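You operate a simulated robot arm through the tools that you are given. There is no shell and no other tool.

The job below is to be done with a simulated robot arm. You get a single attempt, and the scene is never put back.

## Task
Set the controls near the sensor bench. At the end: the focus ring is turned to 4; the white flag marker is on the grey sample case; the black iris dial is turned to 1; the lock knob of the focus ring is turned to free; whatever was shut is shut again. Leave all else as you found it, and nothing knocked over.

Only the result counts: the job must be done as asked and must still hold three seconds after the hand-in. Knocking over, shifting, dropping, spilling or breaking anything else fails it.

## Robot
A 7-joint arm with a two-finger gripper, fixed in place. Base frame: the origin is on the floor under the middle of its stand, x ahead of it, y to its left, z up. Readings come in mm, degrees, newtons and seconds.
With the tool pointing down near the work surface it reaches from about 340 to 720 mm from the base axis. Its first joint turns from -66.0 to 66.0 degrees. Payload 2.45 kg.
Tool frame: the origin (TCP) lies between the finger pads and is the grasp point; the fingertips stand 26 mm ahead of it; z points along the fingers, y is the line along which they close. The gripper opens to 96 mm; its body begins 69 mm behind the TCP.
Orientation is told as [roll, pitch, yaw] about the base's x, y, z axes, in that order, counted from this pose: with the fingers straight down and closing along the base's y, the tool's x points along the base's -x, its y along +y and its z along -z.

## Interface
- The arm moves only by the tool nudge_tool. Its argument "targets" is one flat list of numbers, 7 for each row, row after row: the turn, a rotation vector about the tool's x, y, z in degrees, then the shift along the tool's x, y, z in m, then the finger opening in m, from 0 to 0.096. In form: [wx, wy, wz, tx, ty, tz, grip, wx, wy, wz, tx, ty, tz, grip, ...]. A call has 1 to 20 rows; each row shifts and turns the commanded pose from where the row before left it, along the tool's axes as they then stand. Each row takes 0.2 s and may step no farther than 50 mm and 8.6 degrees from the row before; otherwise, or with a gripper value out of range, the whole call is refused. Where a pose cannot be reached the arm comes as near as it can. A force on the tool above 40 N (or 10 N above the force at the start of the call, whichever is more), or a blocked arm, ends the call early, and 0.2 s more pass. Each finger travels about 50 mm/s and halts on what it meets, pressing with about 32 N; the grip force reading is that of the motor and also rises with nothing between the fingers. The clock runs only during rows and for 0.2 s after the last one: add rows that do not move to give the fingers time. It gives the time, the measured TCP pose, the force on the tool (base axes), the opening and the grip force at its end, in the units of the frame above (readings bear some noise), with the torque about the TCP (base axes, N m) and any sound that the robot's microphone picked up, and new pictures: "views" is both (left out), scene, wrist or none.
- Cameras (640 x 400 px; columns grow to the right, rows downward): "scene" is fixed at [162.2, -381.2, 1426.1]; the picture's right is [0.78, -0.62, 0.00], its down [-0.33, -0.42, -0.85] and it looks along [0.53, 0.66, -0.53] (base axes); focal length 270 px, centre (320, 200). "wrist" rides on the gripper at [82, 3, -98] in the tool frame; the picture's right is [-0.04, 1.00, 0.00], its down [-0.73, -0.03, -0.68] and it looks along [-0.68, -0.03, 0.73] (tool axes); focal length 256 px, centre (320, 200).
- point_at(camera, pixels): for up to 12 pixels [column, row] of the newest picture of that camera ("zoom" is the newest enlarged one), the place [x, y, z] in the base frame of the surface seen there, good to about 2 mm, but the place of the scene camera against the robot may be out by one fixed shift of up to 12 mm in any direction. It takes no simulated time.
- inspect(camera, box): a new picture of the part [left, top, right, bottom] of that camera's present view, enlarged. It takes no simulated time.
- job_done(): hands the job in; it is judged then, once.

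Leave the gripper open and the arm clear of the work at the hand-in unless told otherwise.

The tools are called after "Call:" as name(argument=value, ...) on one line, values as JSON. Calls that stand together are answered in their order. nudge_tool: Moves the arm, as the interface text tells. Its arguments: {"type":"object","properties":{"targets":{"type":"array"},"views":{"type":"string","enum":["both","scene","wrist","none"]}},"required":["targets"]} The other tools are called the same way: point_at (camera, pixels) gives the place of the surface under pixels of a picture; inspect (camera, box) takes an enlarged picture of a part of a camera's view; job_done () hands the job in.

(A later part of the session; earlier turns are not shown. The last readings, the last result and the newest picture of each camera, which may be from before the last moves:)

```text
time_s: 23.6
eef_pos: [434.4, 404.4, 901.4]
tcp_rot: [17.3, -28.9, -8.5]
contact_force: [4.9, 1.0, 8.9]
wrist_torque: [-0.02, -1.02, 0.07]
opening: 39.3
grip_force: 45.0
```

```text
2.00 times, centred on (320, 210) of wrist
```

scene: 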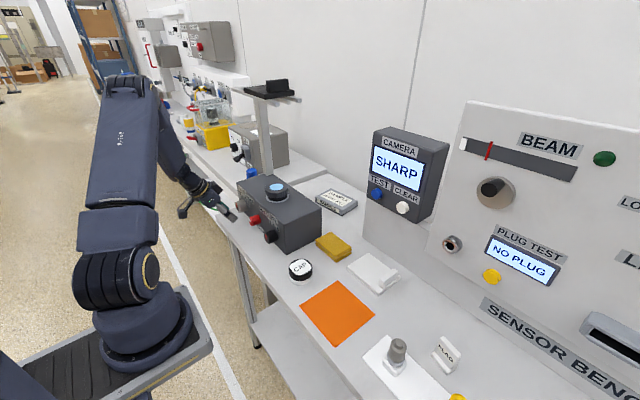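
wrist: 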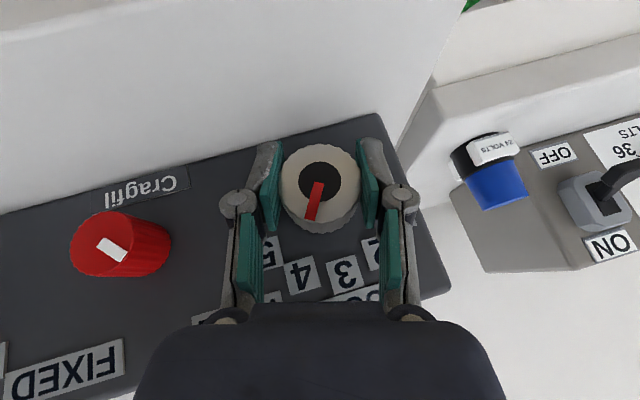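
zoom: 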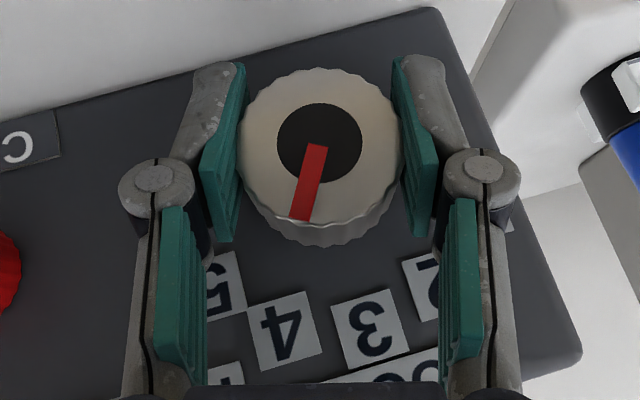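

The pointer line runs through the 4 label. I'll open, roll back −15° to level, and check it.

Call:
nudge_tool(targets=[0, 0, 0, 0, 0, 0, 0.064, 0, 0, 0, 0, 0, 0, 0.064, 6.495, 0, -3.75, 0, 0, 0, 0.064, 6.495, 0, -3.75, 0, 0, 0, 0.064, 0, 0, 0, 0.0173, 0, -0.01, 0.064, 0, 0, 0, 0.0173, 0, -0.01, 0.064, 0, 0, 0, 0, 0, 0, 0.064], views="wrist")

Call:
inspect(camera="wrist", box=[240, 150, 400, 310])

Call:
inspect(camera="wrist", box=[100, 150, 260, 310])

```text
time_s: 25.2
eef_pos: [396.0, 402.7, 901.4]
tcp_rot: [0.0, -30.1, -0.1]
contact_force: [0.2, -0.4, -0.4]
wrist_torque: [0.0, 0.0, -0.03]
opening: 63.9
grip_force: 0.0
```

wrist: 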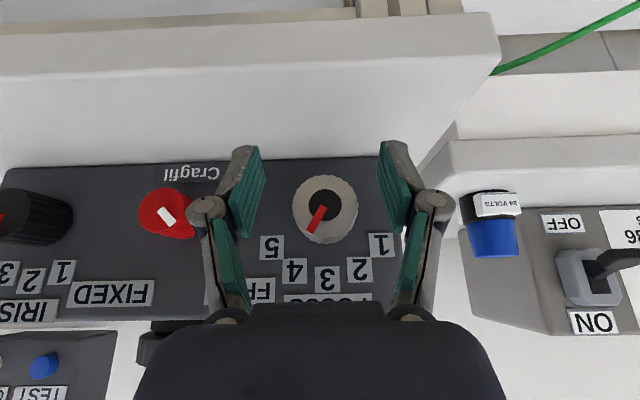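

```text
2.50 times, centred on (320, 230) of wrist
```

zoom: 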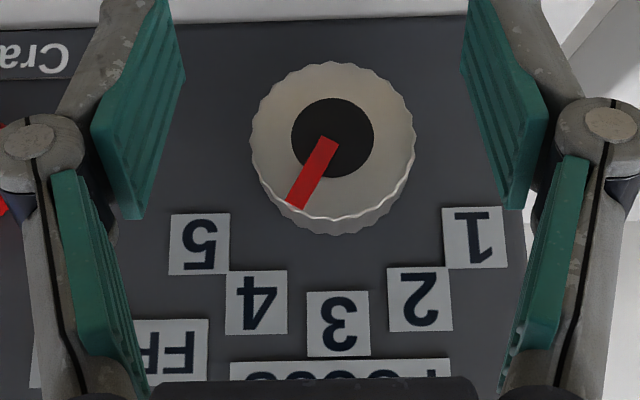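

```text
2.50 times, centred on (180, 230) of wrist
```

zoom: 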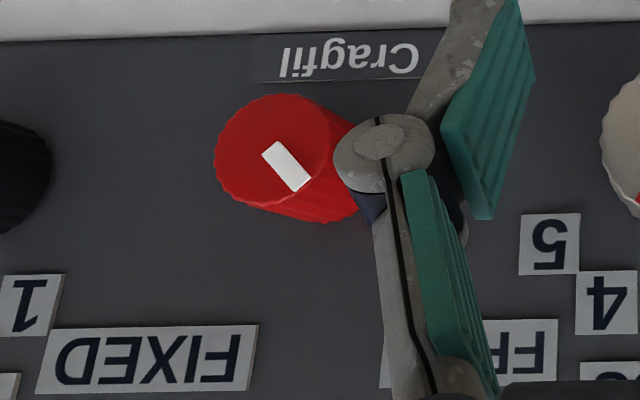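

The pointer is near 4. I'll measure its angle more closely with a bigger zoom.

Call:
inspect(camera="wrist", box=[285, 165, 365, 255])

Call:
point_at(camera="wrist", pixels=[[325, 208], [310, 232], [323, 206], [311, 231], [317, 218], [326, 209], [294, 210], [357, 210], [325, 178], [295, 270], [327, 278]])

```text
4.44 times, centred on (325, 210) of wrist
```

zoom: 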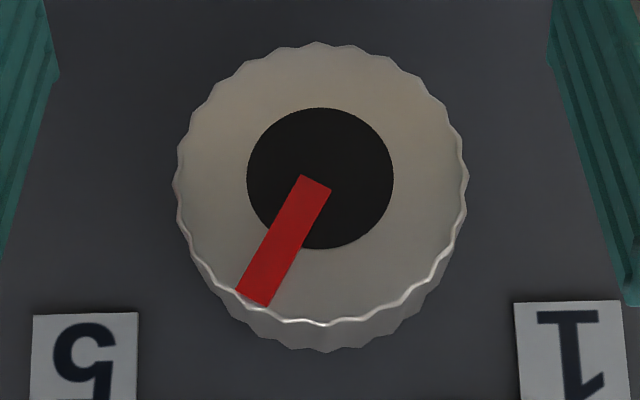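

```text
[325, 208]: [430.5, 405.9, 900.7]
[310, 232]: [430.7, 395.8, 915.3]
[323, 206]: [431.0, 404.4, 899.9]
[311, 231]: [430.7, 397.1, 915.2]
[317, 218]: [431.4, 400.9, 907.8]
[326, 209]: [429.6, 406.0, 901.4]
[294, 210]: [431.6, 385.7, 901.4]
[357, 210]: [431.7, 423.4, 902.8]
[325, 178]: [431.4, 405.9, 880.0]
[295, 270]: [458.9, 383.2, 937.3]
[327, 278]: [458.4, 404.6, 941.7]
```

From the zoom the pointer vector is about −29° after correcting the lean, so the focus is at 4. Next I'll move 206 mm in −y to the iris dial, at the same distance from the face, opening to 56 mm.

Call:
nudge_tool(targets=[0, 0, 0, 0.0043, 0, -0.0025, 0.056, 0, 0, 0, 0, -0.041, 0, 0.056, 0, 0, 0, 0, -0.041, 0, 0.056, 0, 0, 0, 0, -0.041, 0, 0.056, 0, 0, 0, 0, -0.041, 0, 0.056, 0, 0, 0, 0, -0.041, 0, 0.056, 0, 0, 0, 0, 0, 0, 0.056], views="both")

Call:
point_at(camera="wrist", pixels=[[320, 210], [320, 190], [320, 230], [300, 210], [340, 210]])

```text
time_s: 26.8
eef_pos: [387.4, 198.6, 899.8]
tcp_rot: [0.0, -30.1, -0.1]
contact_force: [-0.1, -1.0, 1.1]
wrist_torque: [0.02, 0.02, 0.01]
opening: 56.0
grip_force: 0.0
```

scene: 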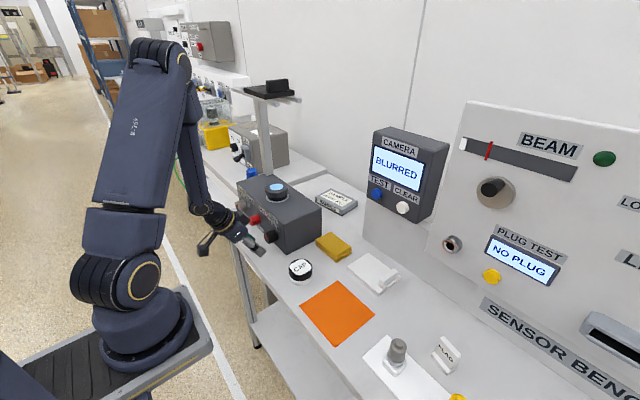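
wrist: 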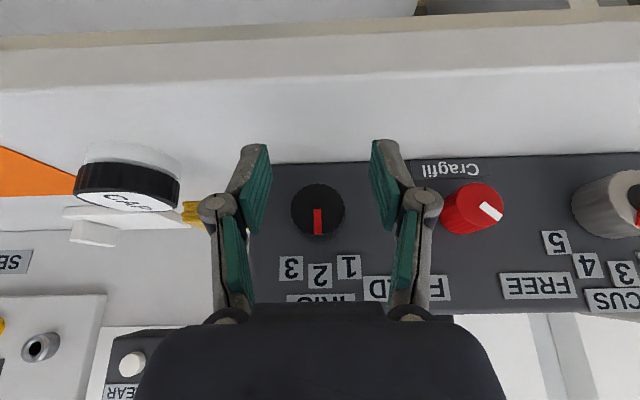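

```text
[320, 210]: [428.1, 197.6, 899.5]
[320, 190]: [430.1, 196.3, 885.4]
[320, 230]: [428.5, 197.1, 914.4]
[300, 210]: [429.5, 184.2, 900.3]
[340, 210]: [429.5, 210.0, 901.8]
```

The display changed to BLURRED with the focus change, as it would. The iris dial is centred at (197, 900), pointer up at 2. I'll shift −1 mm in y, roll +8°, and move forward 45 mm around it.

Call:
nudge_tool(targets=[0, 0, 0, 0, -0.001, 0, 0.056, -6.93, 0, 4.0, 0, 0, 0, 0.056, 0, 0, 0, -0.0196, 0, 0.0113, 0.056, 0, 0, 0, -0.0196, 0, 0.0113, 0.056, 0, 0, 0, 0, 0, 0, 0.056], views="wrist")

Call:
inspect(camera="wrist", box=[200, 110, 440, 260])

```text
time_s: 28.0
eef_pos: [432.1, 198.8, 902.0]
tcp_rot: [9.3, -29.7, -4.6]
contact_force: [0.4, 0.2, 0.0]
wrist_torque: [0.02, -0.01, 0.0]
opening: 56.0
grip_force: 0.1
```

wrist: 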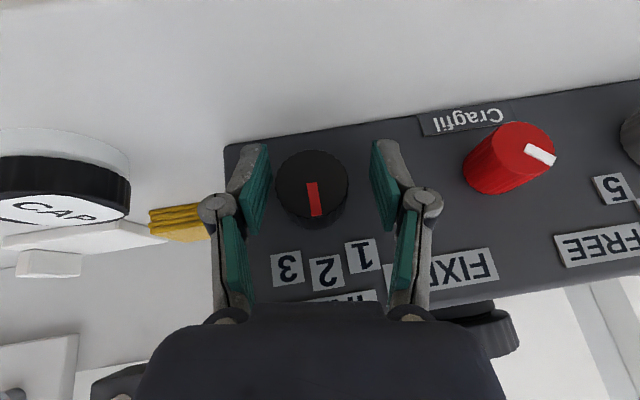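

```text
2.67 times, centred on (320, 185) of wrist
```

zoom: 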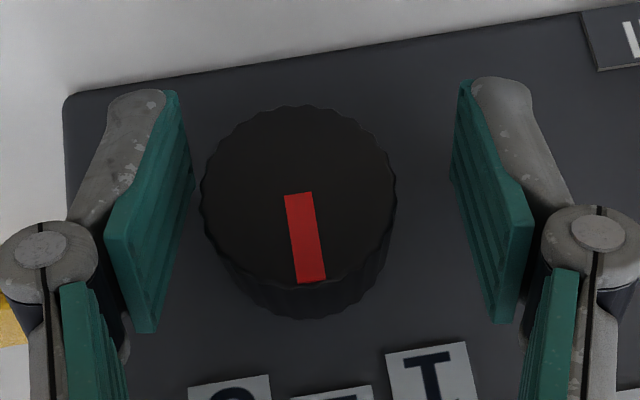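

The dial is about 3 mm off-centre toward the left pad. I'll shift −3 mm along the tool's y, then close on it.

Call:
nudge_tool(targets=[0, 0, 0, 0, -0.003, 0, 0.056, 0, 0, 0, 0, 0, 0, 0.056], views="wrist")

Call:
inspect(camera="wrist", box=[200, 110, 440, 260])

Call:
point_at(camera="wrist", pixels=[[317, 180], [285, 180], [350, 180], [317, 155], [317, 205]])

```text
time_s: 28.6
eef_pos: [433.1, 196.4, 901.5]
tcp_rot: [9.2, -29.8, -4.6]
contact_force: [0.7, -1.1, 0.3]
wrist_torque: [-0.01, 0.03, 0.02]
opening: 56.1
grip_force: 0.1
```

wrist: 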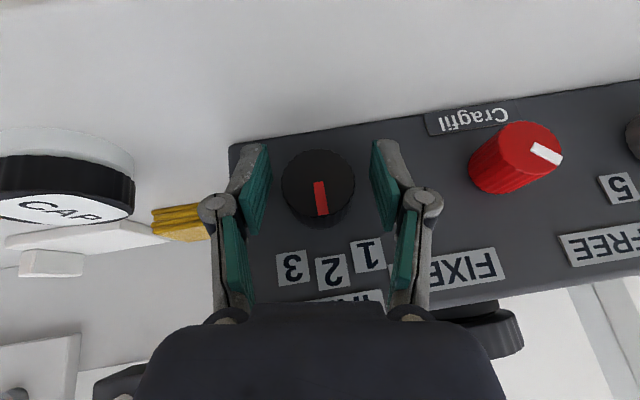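

```text
2.67 times, centred on (320, 185) of wrist
```

zoom: 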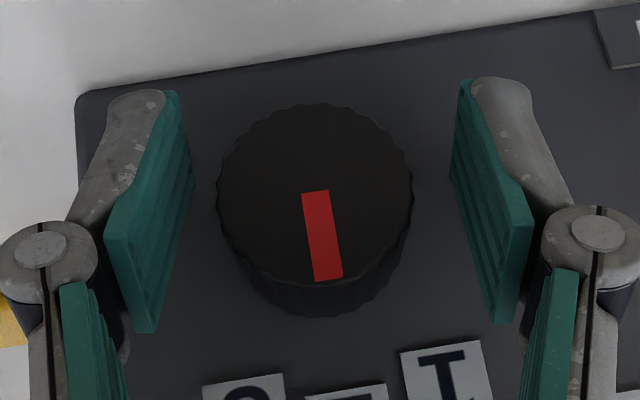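

```text
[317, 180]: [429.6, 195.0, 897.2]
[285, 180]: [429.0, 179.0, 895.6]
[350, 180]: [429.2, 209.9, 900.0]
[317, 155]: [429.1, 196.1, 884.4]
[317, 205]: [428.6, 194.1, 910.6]
```

It's centred within a millimetre now. I'll close on the dial and turn −10° first to check.

Call:
nudge_tool(targets=[0, 0, 0, 0, -0.0005, 0, 0.025, 0, 0, 0, 0, 0, 0, 0.025, 0, 0, 0, 0, 0, 0, 0.025, 0, 0, 0, 0, 0, 0, 0.025, 4.33, 0, -2.5, 0, 0, 0, 0.025, 4.33, 0, -2.5, 0, 0, 0, 0.025], views="wrist")

```text
time_s: 30.0
eef_pos: [432.8, 195.0, 901.3]
tcp_rot: [-2.4, -30.0, 1.2]
contact_force: [-5.9, -11.7, 13.9]
wrist_torque: [-0.01, -0.48, -0.07]
opening: 34.4
grip_force: 44.7
```

wrist: 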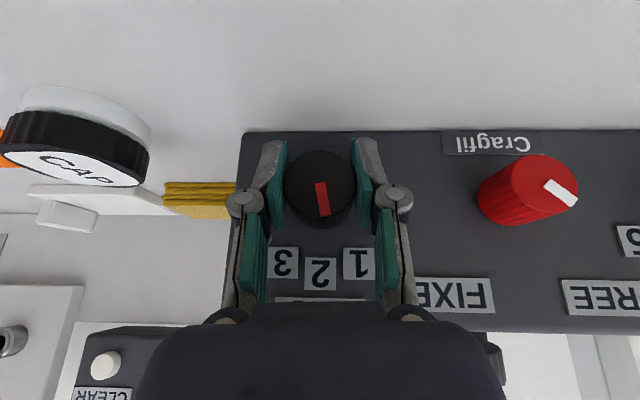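

It turns with the fingers; the small side force is acceptable. I'll turn the remaining −20°.

Call:
nudge_tool(targets=[4.33, 0, -2.5, 0, 0, 0, 0.025, 4.33, 0, -2.5, 0, 0, 0, 0.025, 4.33, 0, -2.5, 0, 0, 0, 0.025, 4.33, 0, -2.5, 0, 0, 0, 0.025, 0, 0, 0, 0, 0, 0, 0.025], views="wrist")

Call:
inspect(camera="wrist", box=[200, 110, 440, 310])

```text
time_s: 31.2
eef_pos: [433.4, 193.6, 900.2]
tcp_rot: [-24.9, -27.5, 12.0]
contact_force: [-3.2, -12.3, -1.2]
wrist_torque: [0.75, -0.15, -0.31]
opening: 34.3
grip_force: 44.8
```

wrist: 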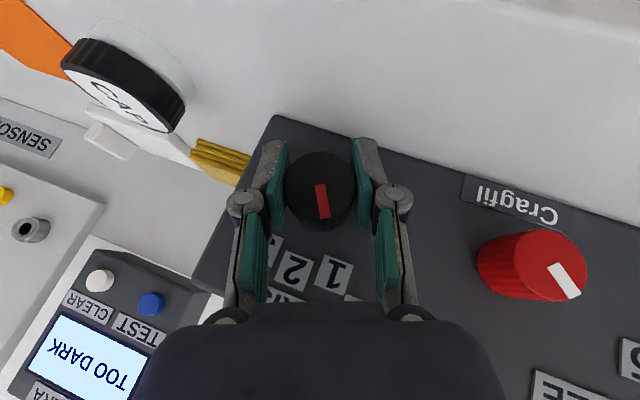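

```text
2.00 times, centred on (320, 210) of wrist
```

zoom: 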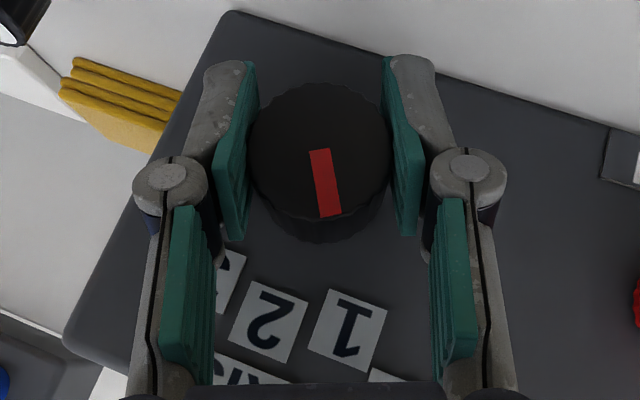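

The pointer heads to 1, and the torque about x rose to 0.75, perhaps at the end stop. I'll open, roll back to level, back off 40 mm, and check.

Call:
nudge_tool(targets=[0, 0, 0, 0, 0, 0, 0.056, 0, 0, 0, 0, 0, 0, 0.056, -6.35, 0, 3.667, 0, 0, 0, 0.056, -6.35, 0, 3.667, 0, 0, 0, 0.056, -6.35, 0, 3.667, 0, 0, 0, 0.056, 0, 0, 0, 0.0173, 0, -0.01, 0.056, 0, 0, 0, 0.0173, 0, -0.01, 0.056, 0, 0, 0, 0, 0, 0, 0.056], views="both")

Call:
inspect(camera="wrist", box=[280, 165, 360, 255])

Call:
inspect(camera="wrist", box=[240, 150, 400, 310])

```text
time_s: 33.0
eef_pos: [393.1, 194.9, 900.9]
tcp_rot: [0.1, -30.0, 0.0]
contact_force: [-0.2, 0.1, -0.5]
wrist_torque: [-0.02, 0.03, 0.02]
opening: 56.2
grip_force: 0.1
```

scene: 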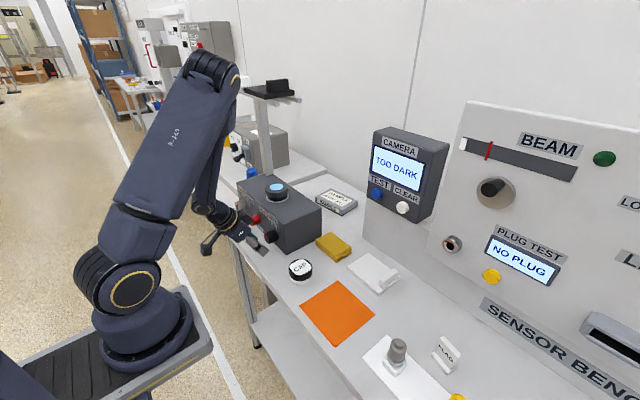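
wrist: 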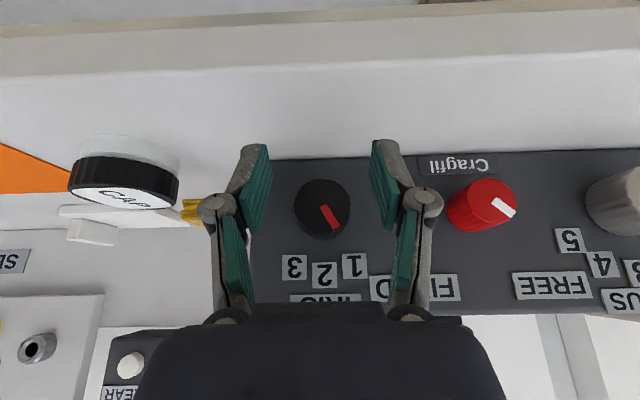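

```text
4.44 times, centred on (320, 210) of wrist
```

zoom: 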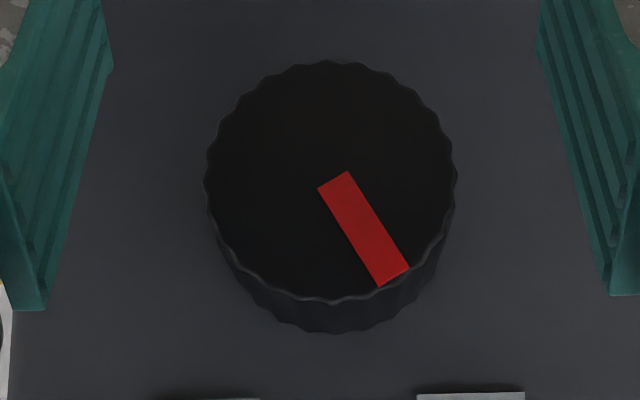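

```text
2.50 times, centred on (320, 230) of wrist
```

zoom: 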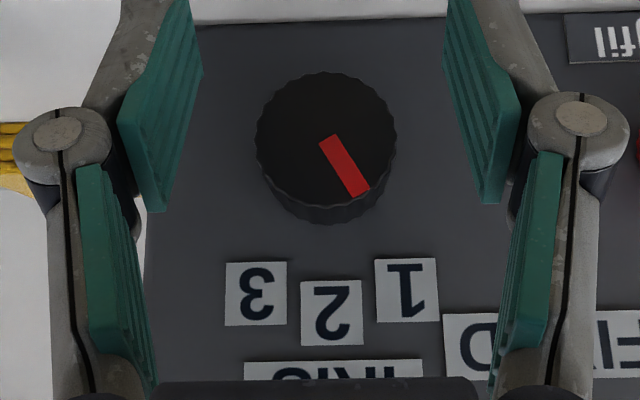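

The iris pointer measures about +30°, at label 1. The three controls are done. Next I'll measure the flag and the sample case from the scene camera.

Call:
inspect(camera="scene", box=[300, 170, 380, 230])

Call:
point_at(camera="scene", pixels=[[338, 199], [332, 189], [357, 199], [340, 214], [316, 201], [325, 205], [350, 205], [342, 194], [321, 196], [348, 209]])

Call:
inspect(camera="scene", box=[410, 320, 490, 400])

Call:
point_at(camera="scene", pixels=[[445, 340], [440, 337], [455, 350], [448, 360], [433, 358], [452, 370], [445, 352], [452, 345], [460, 365], [425, 365]])

```text
6.67 times, centred on (340, 200) of scene
```

zoom: 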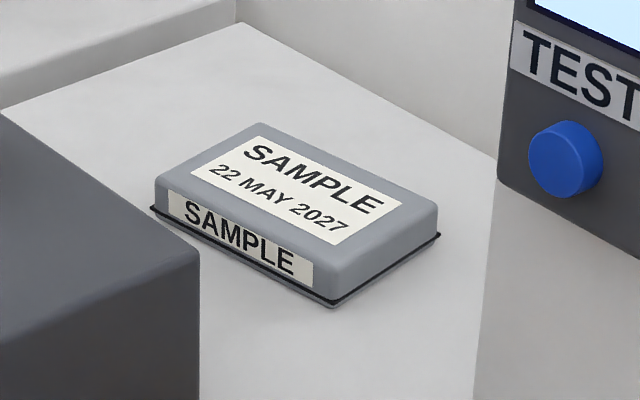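

```text
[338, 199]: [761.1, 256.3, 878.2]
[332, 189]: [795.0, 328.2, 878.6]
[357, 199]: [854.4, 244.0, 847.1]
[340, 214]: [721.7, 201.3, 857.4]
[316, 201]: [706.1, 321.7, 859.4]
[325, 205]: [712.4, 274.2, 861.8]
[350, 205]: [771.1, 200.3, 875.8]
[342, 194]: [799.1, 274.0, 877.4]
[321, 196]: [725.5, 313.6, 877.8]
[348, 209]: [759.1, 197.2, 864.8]
```

```text
5.00 times, centred on (450, 360) of scene
```

zoom: 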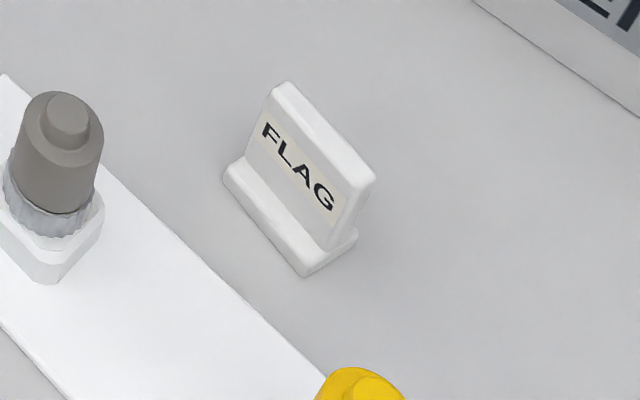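

```text
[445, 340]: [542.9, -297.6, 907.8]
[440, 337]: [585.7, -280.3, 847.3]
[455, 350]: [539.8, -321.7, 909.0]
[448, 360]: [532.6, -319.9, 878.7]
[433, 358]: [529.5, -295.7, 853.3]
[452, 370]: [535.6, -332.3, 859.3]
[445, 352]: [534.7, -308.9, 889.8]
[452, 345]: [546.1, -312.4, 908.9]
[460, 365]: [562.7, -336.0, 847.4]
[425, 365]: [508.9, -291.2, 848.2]
```

The flag stands at about (540, −310), 60 mm tall. The sample case top is at z≈878, x≈712–810, y≈197–330. I need the rear of the camera box and the post and shelf, since the arm must pass over them.

Call:
point_at(camera="scene", pixels=[[320, 210], [318, 209], [300, 198], [290, 193], [321, 225], [268, 170], [262, 120], [270, 100], [298, 100], [245, 90], [278, 82], [303, 99]])

Call:
inspect(camera="scene", box=[225, 60, 345, 240])

```text
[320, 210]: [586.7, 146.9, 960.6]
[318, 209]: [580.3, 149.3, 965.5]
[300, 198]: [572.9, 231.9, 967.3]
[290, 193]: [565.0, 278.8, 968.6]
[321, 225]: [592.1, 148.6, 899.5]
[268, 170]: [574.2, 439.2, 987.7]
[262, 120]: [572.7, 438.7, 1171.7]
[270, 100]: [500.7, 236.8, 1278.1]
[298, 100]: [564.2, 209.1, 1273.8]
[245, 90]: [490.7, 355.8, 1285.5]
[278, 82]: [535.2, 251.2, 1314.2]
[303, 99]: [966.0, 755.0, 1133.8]
```

```text
2.22 times, centred on (285, 150) of scene
```

zoom: 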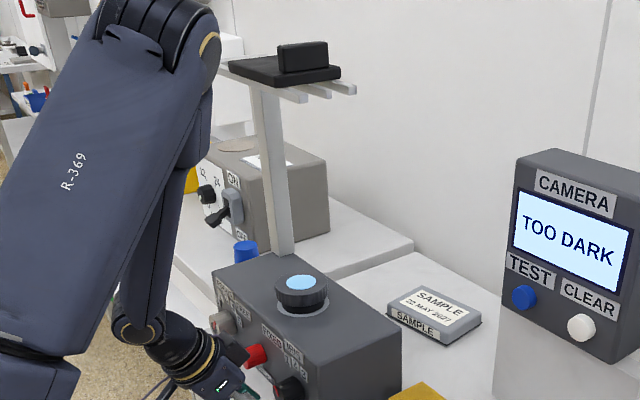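

The box's rear is at x≈590. A post at (573, 438) carries a shelf at z≈1275, x≈490–565, y≈209–440, so I'll keep the arm clear of that. Now I'll lift straight up 180 mm and sweep to the right at z≈1080 toward the flag.

Call:
nudge_tool(targets=[0, 0, 0, -0.0225, 0, -0.039, 0.056, 0, 0, 0, -0.0225, 0, -0.039, 0.056, 0, 0, 0, -0.0225, 0, -0.039, 0.056, 0, 0, 0, -0.0225, 0, -0.039, 0.056, 0, 0, 0, -0.003, -0.045, 0.00175, 0.08, 0, 0, 0, -0.003, -0.045, 0.00175, 0.08, 0, 0, 0, -0.003, -0.045, 0.00175, 0.08, 0, 0, 0, -0.003, -0.045, 0.00175, 0.08, 0, 0, 0, -0.003, -0.045, 0.00175, 0.08, 0, 0, 0, 0, 0, 0, 0.08], views="both")

```text
time_s: 35.2
eef_pos: [410.6, -29.7, 1081.2]
tcp_rot: [0.0, -30.0, 0.0]
contact_force: [-0.1, -0.1, -0.6]
wrist_torque: [0.03, -0.03, 0.0]
opening: 79.7
grip_force: 0.0
```

scene: 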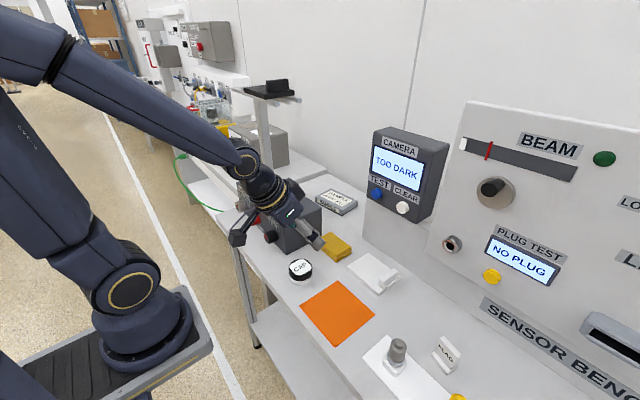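
wrist: 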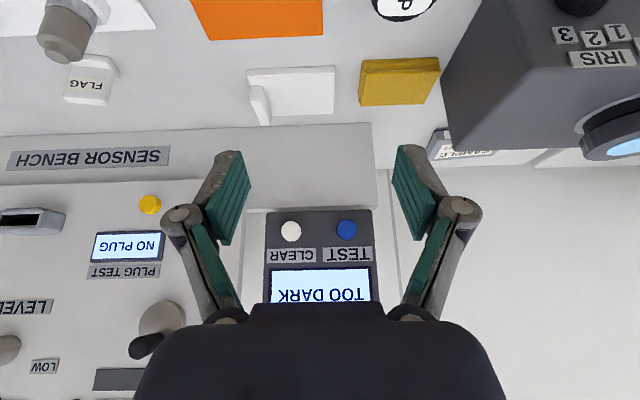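

Clear so far; the flag shows at (90, 80) and the plug at (65, 30). I'll keep sweeping 270 mm further in −y.

Call:
nudge_tool(targets=[0, 0, 0, 0, -0.045, 0, 0.08, 0, 0, 0, 0, -0.045, 0, 0.08, 0, 0, 0, 0, -0.045, 0, 0.08, 0, 0, 0, 0, -0.045, 0, 0.08, 0, 0, 0, 0, -0.045, 0, 0.08, 0, 0, 0, 0, -0.045, 0, 0.08, 0, 0, 0, 0, 0, 0, 0.08], views="both")

```text
time_s: 36.8
eef_pos: [409.8, -298.4, 1086.5]
tcp_rot: [-1.9, -29.4, 0.9]
contact_force: [1.0, -0.7, -1.3]
wrist_torque: [0.02, -0.04, 0.02]
opening: 79.9
grip_force: 0.0
```

scene: 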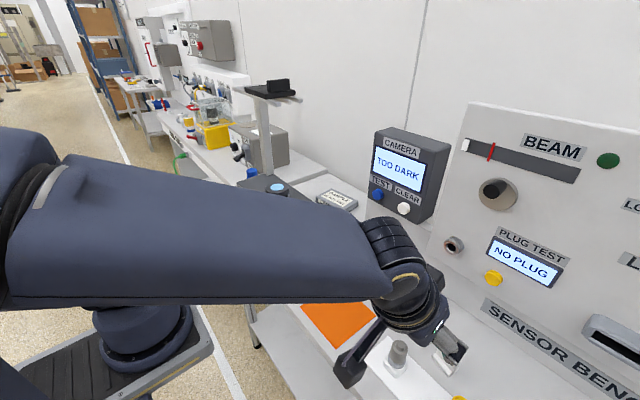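
wrist: 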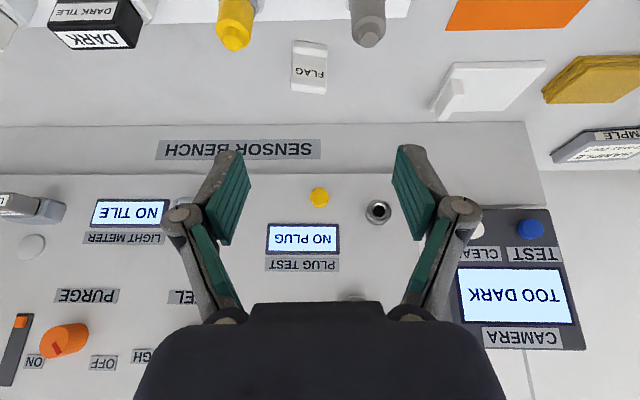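

Now the flag is in view at (310, 67), between plugs nearer the robot at (235, 25) and (368, 25). I'll zoom in and measure it.

Call:
inspect(camera="wrist", box=[200, 0, 420, 130])

Call:
point_at(camera="wrist", pixels=[[297, 45], [325, 47], [293, 85], [325, 90], [294, 89], [310, 88], [310, 65], [368, 20], [235, 30], [320, 110], [300, 83], [320, 86]])

```text
2.91 times, centred on (310, 65) of wrist
```

zoom: 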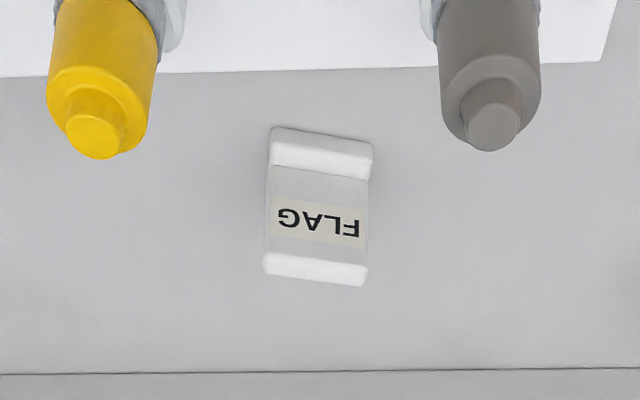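

```text
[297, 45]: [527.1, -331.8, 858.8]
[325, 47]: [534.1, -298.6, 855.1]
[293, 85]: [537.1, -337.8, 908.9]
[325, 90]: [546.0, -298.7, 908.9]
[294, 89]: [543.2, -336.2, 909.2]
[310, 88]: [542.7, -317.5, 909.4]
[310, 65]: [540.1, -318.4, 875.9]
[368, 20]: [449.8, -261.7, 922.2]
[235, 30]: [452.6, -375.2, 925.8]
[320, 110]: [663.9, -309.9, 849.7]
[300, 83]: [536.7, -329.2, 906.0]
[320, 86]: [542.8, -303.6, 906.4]
```

The flag is about 42 mm wide, its ends at y≈−338 and −297. Its top is at z≈909 and its yaw about −13°. The plugs reach z≈926 on the robot's side, so the wrist camera housing must pass above them. I'll measure the housing and the plug tops.

Call:
inspect(camera="scene", box=[320, 210, 480, 400])

Call:
point_at(camera="scene", pixels=[[350, 350], [340, 375], [352, 385], [365, 365], [345, 360], [360, 378], [398, 345], [395, 350], [440, 330], [455, 350], [430, 350], [410, 310]])

Call:
point_at(camera="wrist", pixels=[[368, 35], [370, 15], [370, 5], [358, 20], [380, 20], [235, 45], [235, 20], [222, 15], [250, 15], [120, 20], [85, 40], [340, 18]])

```text
2.11 times, centred on (400, 305) of scene
```

zoom: 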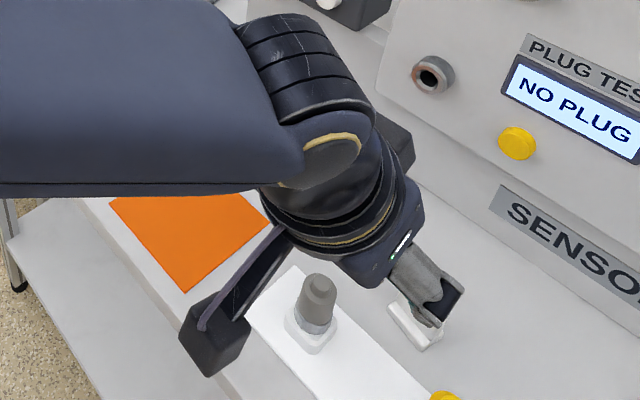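

```text
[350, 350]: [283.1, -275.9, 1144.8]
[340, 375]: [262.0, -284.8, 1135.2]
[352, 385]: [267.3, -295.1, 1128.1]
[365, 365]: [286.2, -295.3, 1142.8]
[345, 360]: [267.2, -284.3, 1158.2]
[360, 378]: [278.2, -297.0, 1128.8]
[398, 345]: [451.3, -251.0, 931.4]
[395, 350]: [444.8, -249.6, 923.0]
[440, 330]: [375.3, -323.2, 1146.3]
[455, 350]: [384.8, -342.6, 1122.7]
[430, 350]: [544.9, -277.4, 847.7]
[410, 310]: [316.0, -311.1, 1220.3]
```

```text
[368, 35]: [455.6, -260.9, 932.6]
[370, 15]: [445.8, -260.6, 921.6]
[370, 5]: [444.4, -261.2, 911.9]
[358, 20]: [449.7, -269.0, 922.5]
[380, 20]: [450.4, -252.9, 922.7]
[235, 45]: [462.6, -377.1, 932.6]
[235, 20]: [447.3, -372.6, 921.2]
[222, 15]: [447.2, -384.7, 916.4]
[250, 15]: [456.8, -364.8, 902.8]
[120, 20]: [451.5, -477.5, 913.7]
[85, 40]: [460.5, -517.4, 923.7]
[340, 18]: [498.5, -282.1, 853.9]
```

The housing's lowest point stays about 45–50 mm above the TCP at small tilt, so a tilt of about 18° clears the 933 mm plug tops. I'll set the tilt to 18° and the yaw to −13°, then move above the flag to (540, −318, 990).

Call:
nudge_tool(targets=[0, 6, 0, 0, 0, 0, 0.07, 0, 6, 0, 0, 0, 0, 0.07, 2.01, 0, 6.18, 0, 0, 0, 0.07, 2.01, 0, 6.18, 0, 0, 0, 0.07, 0, 0, 0, -0.0237, 0.00255, 0.0331, 0.07, 0, 0, 0, -0.0237, 0.00255, 0.0331, 0.07, 0, 0, 0, -0.0237, 0.00255, 0.0331, 0.07, 0, 0, 0, -0.0237, 0.00255, 0.0331, 0.07, 0, 0, 0, 0, 0, 0, 0.07], views="both")

```text
time_s: 37.3
eef_pos: [389.3, -325.7, 1136.9]
tcp_rot: [-11.4, -19.3, 3.1]
contact_force: [-0.1, 0.8, 0.3]
wrist_torque: [-0.06, 0.03, 0.02]
opening: 69.8
grip_force: 0.1
out of reach, approached as far as the arm can: row 1, 2
stopped in row 2: the arm was blocked; the commanded pose is now the measured one
```

scene: 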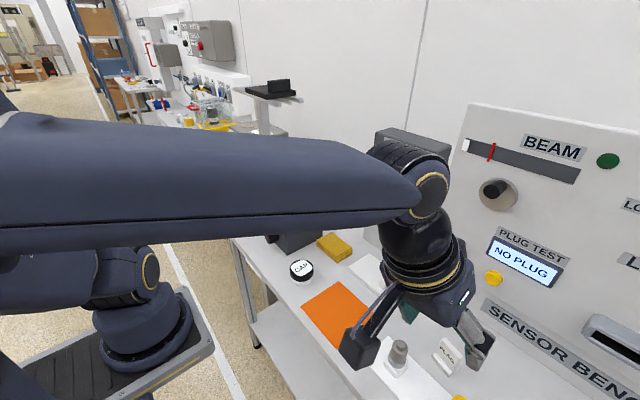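
wrist: 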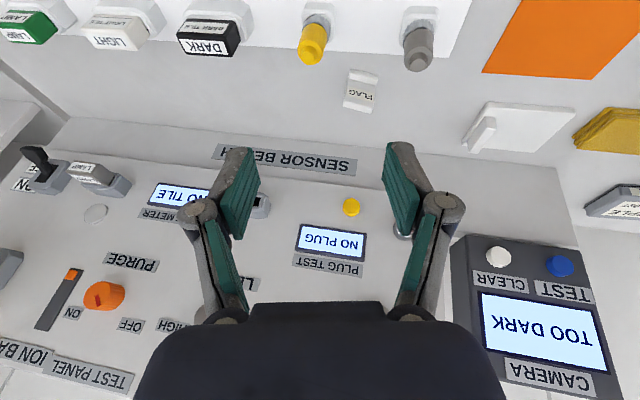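

The arm was blocked in that tilt: it has reached a bad elbow posture, although no contact force shows. I'll look at where the links are now.

Call:
point_at(camera="scene", pixels=[[10, 110], [50, 150], [150, 170], [300, 190], [400, 190], [120, 280], [60, 280], [20, 300], [420, 210], [430, 270], [15, 245], [150, 320]])

```text
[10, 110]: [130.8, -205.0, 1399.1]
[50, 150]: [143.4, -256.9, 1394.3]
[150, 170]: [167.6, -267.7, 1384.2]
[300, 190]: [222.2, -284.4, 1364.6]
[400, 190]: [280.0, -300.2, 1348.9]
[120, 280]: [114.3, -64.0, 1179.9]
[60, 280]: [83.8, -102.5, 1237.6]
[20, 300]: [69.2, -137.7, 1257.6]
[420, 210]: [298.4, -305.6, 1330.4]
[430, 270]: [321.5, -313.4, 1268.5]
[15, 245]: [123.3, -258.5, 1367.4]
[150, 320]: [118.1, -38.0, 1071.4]
```

The links are clear of everything (elbow at about z=1390), so this is a wrist or elbow joint limit with the tool turned away from the arm's radial direction. I'll turn the tool toward radial: yaw about −20°, no roll, tilt 18°.

Call:
nudge_tool(targets=[-1.43, 1.17, 7.3, 0, 0, 0, 0.07, -1.43, 1.17, 7.3, 0, 0, 0, 0.07, -1.43, 1.17, 7.3, 0, 0, 0, 0.07, 0, 0, 0, 0, 0, 0, 0.07], views="both")

```text
time_s: 38.3
eef_pos: [380.6, -335.0, 1156.2]
tcp_rot: [-5.6, -19.2, -12.2]
contact_force: [0.5, 0.0, 0.0]
wrist_torque: [0.0, 0.0, 0.0]
opening: 69.9
grip_force: 0.1
out of reach, approached as far as the arm can: row 1, 2, 3
```

scene: 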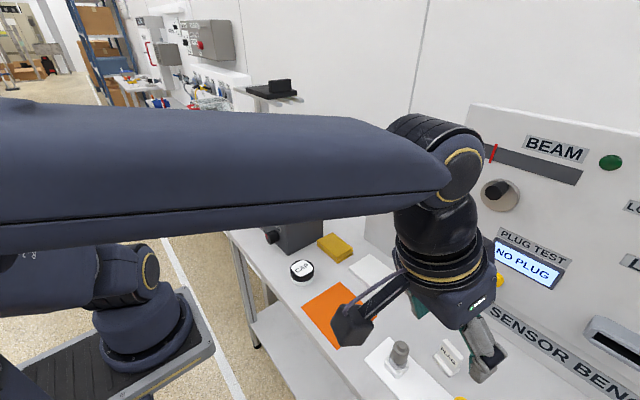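
wrist: 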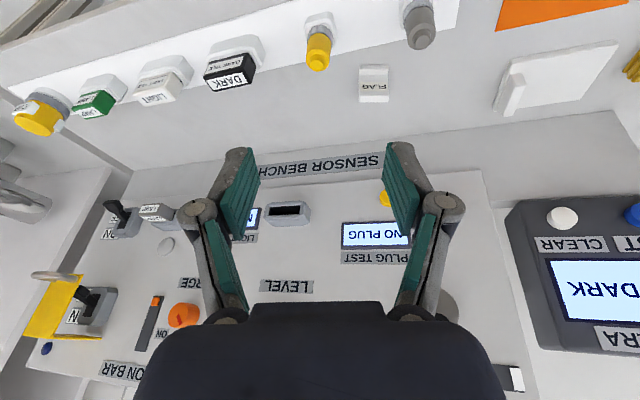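

The pose is still limited: the elbow has swung sideways because I swept with constant yaw. I'll turn the tool yaw to about −52°, beyond radial the other way, to bring the elbow back.

Call:
nudge_tool(targets=[1.54, 0.2, 7.5, 0, 0, 0, 0.07, 1.54, 0.2, 7.5, 0, 0, 0, 0.07, 1.54, 0.2, 7.5, 0, 0, 0, 0.07, 1.54, 0.2, 7.5, 0, 0, 0, 0.07, 1.54, 0.2, 7.5, 0, 0, 0, 0.07, 0, 0, 0, 0, 0, 0, 0.07], views="both")

```text
time_s: 39.7
eef_pos: [357.2, -377.5, 1192.0]
tcp_rot: [1.7, -19.1, -52.5]
contact_force: [0.2, -0.1, -0.7]
wrist_torque: [0.01, 0.05, -0.01]
opening: 70.1
grip_force: 0.0
out of reach, approached as far as the arm can: row 1, 2, 3, 4, 5
```

scene: 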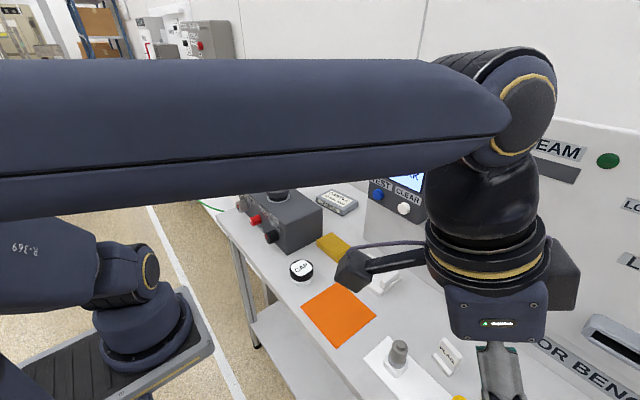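
wrist: 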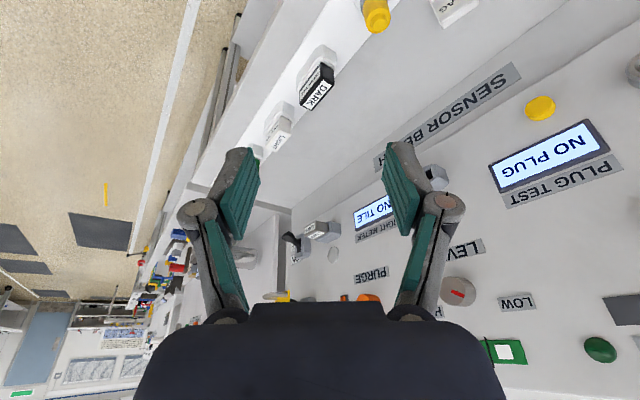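

The orientation is reached but the TCP drifted outward and up. I'll check the links again to understand which limit is holding.

Call:
point_at(camera="scene", pixels=[[10, 150], [100, 130], [250, 120], [400, 100], [520, 100], [60, 260], [130, 270], [20, 240], [480, 200], [490, 260], [150, 330], [110, 300]])

Call:
inspect(camera="scene", box=[0, 0, 320, 400])

```text
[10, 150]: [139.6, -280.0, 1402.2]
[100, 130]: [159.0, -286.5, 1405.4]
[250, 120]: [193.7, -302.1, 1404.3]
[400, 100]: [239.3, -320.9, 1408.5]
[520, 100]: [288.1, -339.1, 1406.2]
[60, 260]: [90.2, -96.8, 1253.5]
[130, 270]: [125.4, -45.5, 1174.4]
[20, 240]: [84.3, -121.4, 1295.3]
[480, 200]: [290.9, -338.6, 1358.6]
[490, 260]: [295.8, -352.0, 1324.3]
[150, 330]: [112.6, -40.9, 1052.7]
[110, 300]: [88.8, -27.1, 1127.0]
```

```text
1.00 times, centred on (160, 200) of scene (not enlarged: the box is as wide or as high as the picture)
```

zoom: 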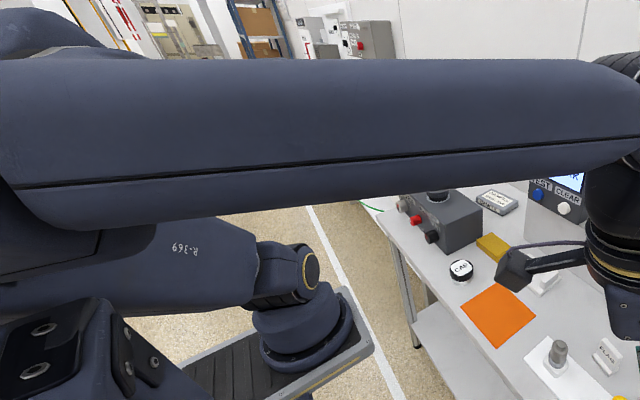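

The elbow sits out to the right, about (70, −260, 1400), so joint 1 is at its limit. I'll bring the TCP back toward the middle, about 90 mm in +x and 200 mm in +y, keeping this yaw.

Call:
nudge_tool(targets=[0, 0, 0, 0.018, 0.0322, -0.0009, 0.07, 0, 0, 0, 0.018, 0.0322, -0.0009, 0.07, 0, 0, 0, 0.018, 0.0322, -0.0009, 0.07, 0, 0, 0, 0.018, 0.0322, -0.0009, 0.07, 0, 0, 0, 0.018, 0.0322, -0.0009, 0.07, 0, 0, 0, 0.018, 0.0322, -0.0009, 0.07, 0, 0, 0, 0, 0, 0, 0.07], views="both")

```text
time_s: 41.3
eef_pos: [446.4, -180.1, 1164.1]
tcp_rot: [2.5, -18.4, -52.5]
contact_force: [0.4, 0.4, 1.0]
wrist_torque: [-0.01, -0.01, 0.03]
opening: 69.8
grip_force: 0.1
```

scene: 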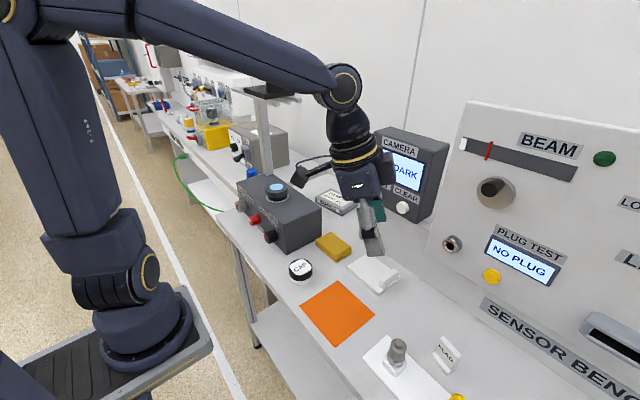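
wrist: 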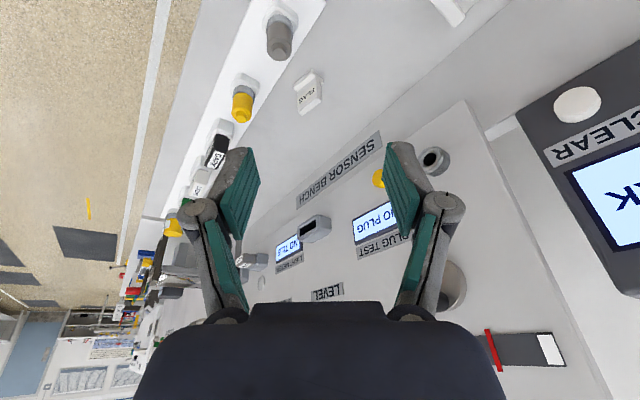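

The posture is good again and nothing is out of reach. I'll extend toward above the flag at (535, −318, 1000), keeping this yaw.

Call:
nudge_tool(targets=[0, 0, 0, -0.0172, -0.0023, 0.0345, 0.07, 0, 0, 0, -0.0172, -0.0023, 0.0345, 0.07, 0, 0, 0, -0.0172, -0.0023, 0.0345, 0.07, 0, 0, 0, -0.0172, -0.0023, 0.0345, 0.07, 0, 0, 0, -0.0172, -0.0023, 0.0345, 0.07, 0, 0, 0, -0.0172, -0.0023, 0.0345, 0.07, 0, 0, 0, 0, 0, 0, 0.07], views="both")

```text
time_s: 42.9
eef_pos: [540.3, -314.7, 1002.1]
tcp_rot: [2.6, -18.4, -52.5]
contact_force: [-0.2, 0.0, 0.8]
wrist_torque: [0.0, 0.02, 0.0]
opening: 70.0
grip_force: 0.1
```

scene: 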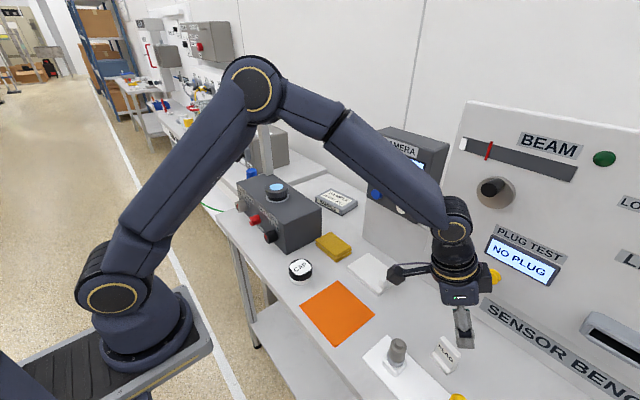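
wrist: 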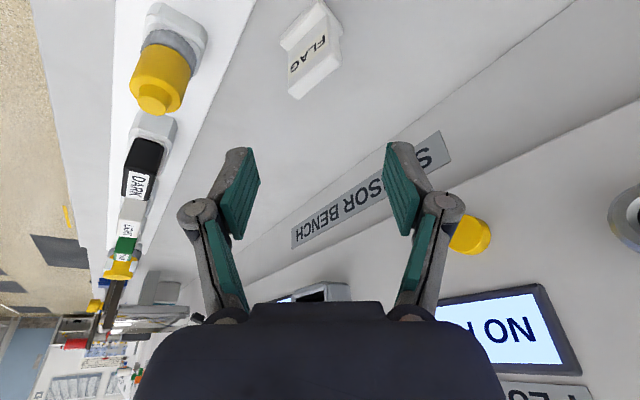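

The posture is very good. Now I'll yaw the tool from −52° to −13°, in place above the flag.

Call:
nudge_tool(targets=[-1.94, 0.25, -7.5, 0, 0, 0, 0.07, -1.94, 0.25, -7.5, 0, 0, 0, 0.07, -1.94, 0.25, -7.5, 0, 0, 0, 0.07, -1.94, 0.25, -7.5, 0, 0, 0, 0.07, -1.94, 0.25, -7.5, 0, 0, 0, 0.07, 0, 0, 0, 0, 0, 0, 0.07], views="both")

```text
time_s: 44.3
eef_pos: [541.8, -312.5, 1001.2]
tcp_rot: [-0.2, -17.9, -12.9]
contact_force: [0.3, 0.5, 0.3]
wrist_torque: [0.01, 0.0, 0.0]
opening: 70.4
grip_force: 0.1
```

scene: 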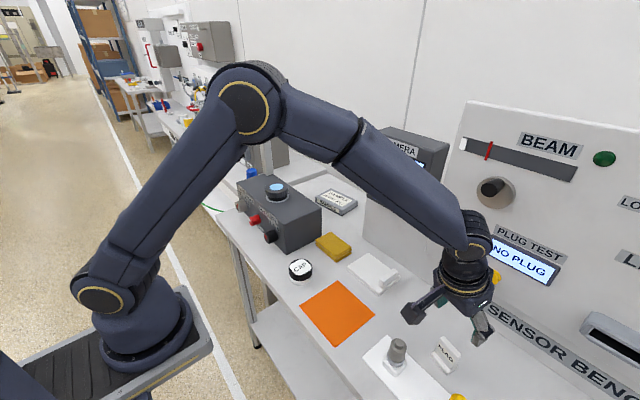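
wrist: 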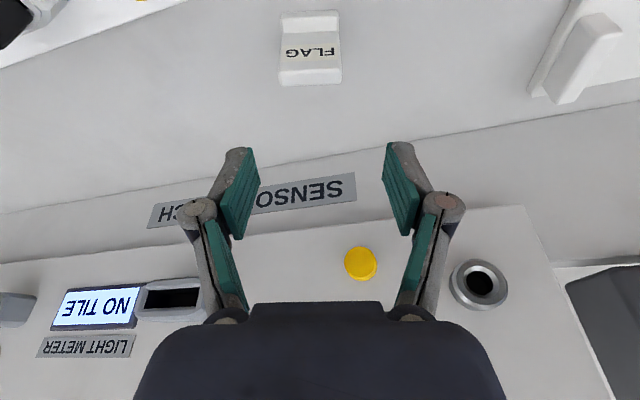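

The pose is reached with an aligned view; the flag is at (310, 50) and looks square to the fingers. I'll measure its ends precisely.

Call:
inspect(camera="wrist", box=[250, 0, 370, 100])

Call:
point_at(camera="wrist", pixels=[[282, 78], [338, 76], [283, 84], [338, 82], [310, 80], [310, 70], [284, 50], [338, 50], [283, 17], [337, 14], [310, 18], [310, 50]])

```text
4.00 times, centred on (310, 50) of wrist
```

zoom: 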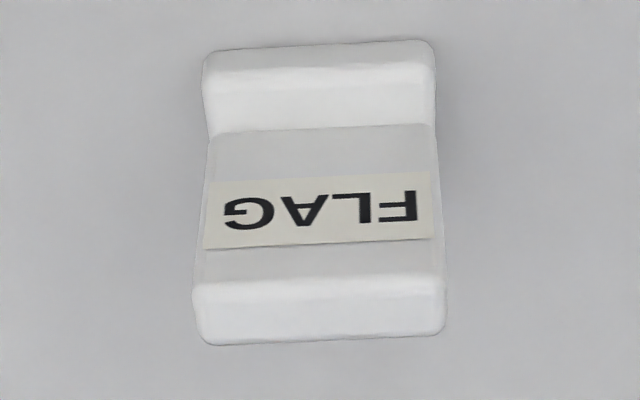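

```text
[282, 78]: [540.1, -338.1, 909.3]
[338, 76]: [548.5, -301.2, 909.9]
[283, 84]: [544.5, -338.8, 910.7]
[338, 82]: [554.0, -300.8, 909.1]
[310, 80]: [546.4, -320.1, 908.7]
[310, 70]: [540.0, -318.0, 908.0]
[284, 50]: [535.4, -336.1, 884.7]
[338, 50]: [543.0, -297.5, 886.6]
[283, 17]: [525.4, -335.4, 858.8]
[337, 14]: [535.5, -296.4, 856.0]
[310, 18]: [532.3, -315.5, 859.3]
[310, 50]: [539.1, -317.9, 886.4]
```

Flag centre is (546, −319.5), ends 40 mm apart, thickness about 10 mm, yaw 13°, matching the tool. I'll shift 6.5 mm in −y and descend 66 mm to check alignment at the flag's top.

Call:
nudge_tool(targets=[0, 0, 0, -0.0019, -0.0062, 0.0006, 0.07, 0, 0, 0, 0.0102, 0, 0.0314, 0.07, 0, 0, 0, 0.0102, 0, 0.0314, 0.07, 0, 0, 0, 0, 0, 0, 0.07], views="both")

Call:
inspect(camera="wrist", box=[200, 60, 440, 260])

Call:
inspect(camera="scene", box=[370, 260, 520, 400])

```text
time_s: 45.3
eef_pos: [541.9, -320.3, 935.0]
tcp_rot: [-0.2, -17.9, -13.1]
contact_force: [0.3, -0.6, 0.4]
wrist_torque: [0.01, 0.0, 0.0]
opening: 69.9
grip_force: 0.1
```

scene: 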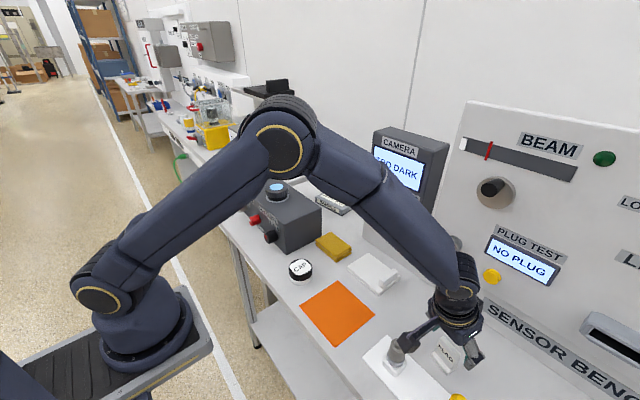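
wrist: 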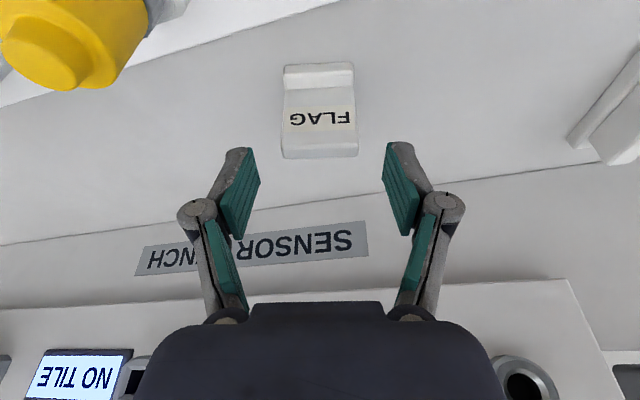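

```text
2.00 times, centred on (320, 160) of wrist
```

zoom: 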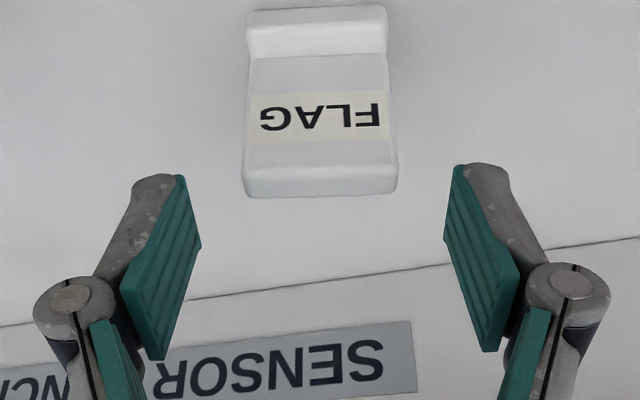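

```text
2.86 times, centred on (445, 330) of scene
```

zoom: 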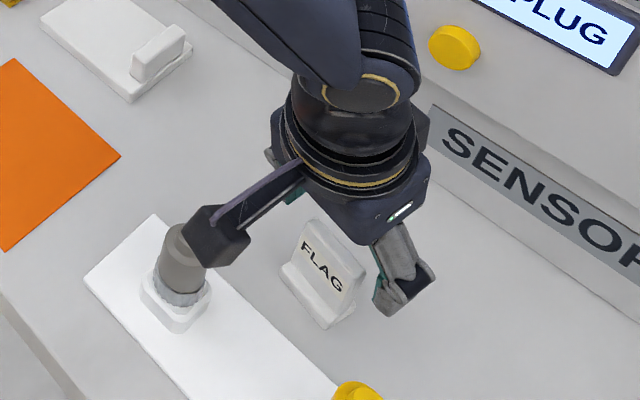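

The flag is centred between the fingers (columns 243–397 in the zoom). The camera housing hangs near the grey plug, so I'll check its lowest points before descending more.

Call:
point_at(camera="zoom", pixels=[[213, 262], [190, 245], [200, 230], [235, 255], [245, 240], [185, 225], [180, 235], [175, 245], [210, 215]])

```text
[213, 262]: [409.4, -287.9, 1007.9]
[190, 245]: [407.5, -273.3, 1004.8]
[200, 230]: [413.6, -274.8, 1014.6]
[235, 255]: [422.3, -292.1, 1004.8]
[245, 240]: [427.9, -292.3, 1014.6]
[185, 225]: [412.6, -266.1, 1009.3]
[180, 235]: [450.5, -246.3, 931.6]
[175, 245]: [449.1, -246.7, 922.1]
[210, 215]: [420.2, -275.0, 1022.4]
```

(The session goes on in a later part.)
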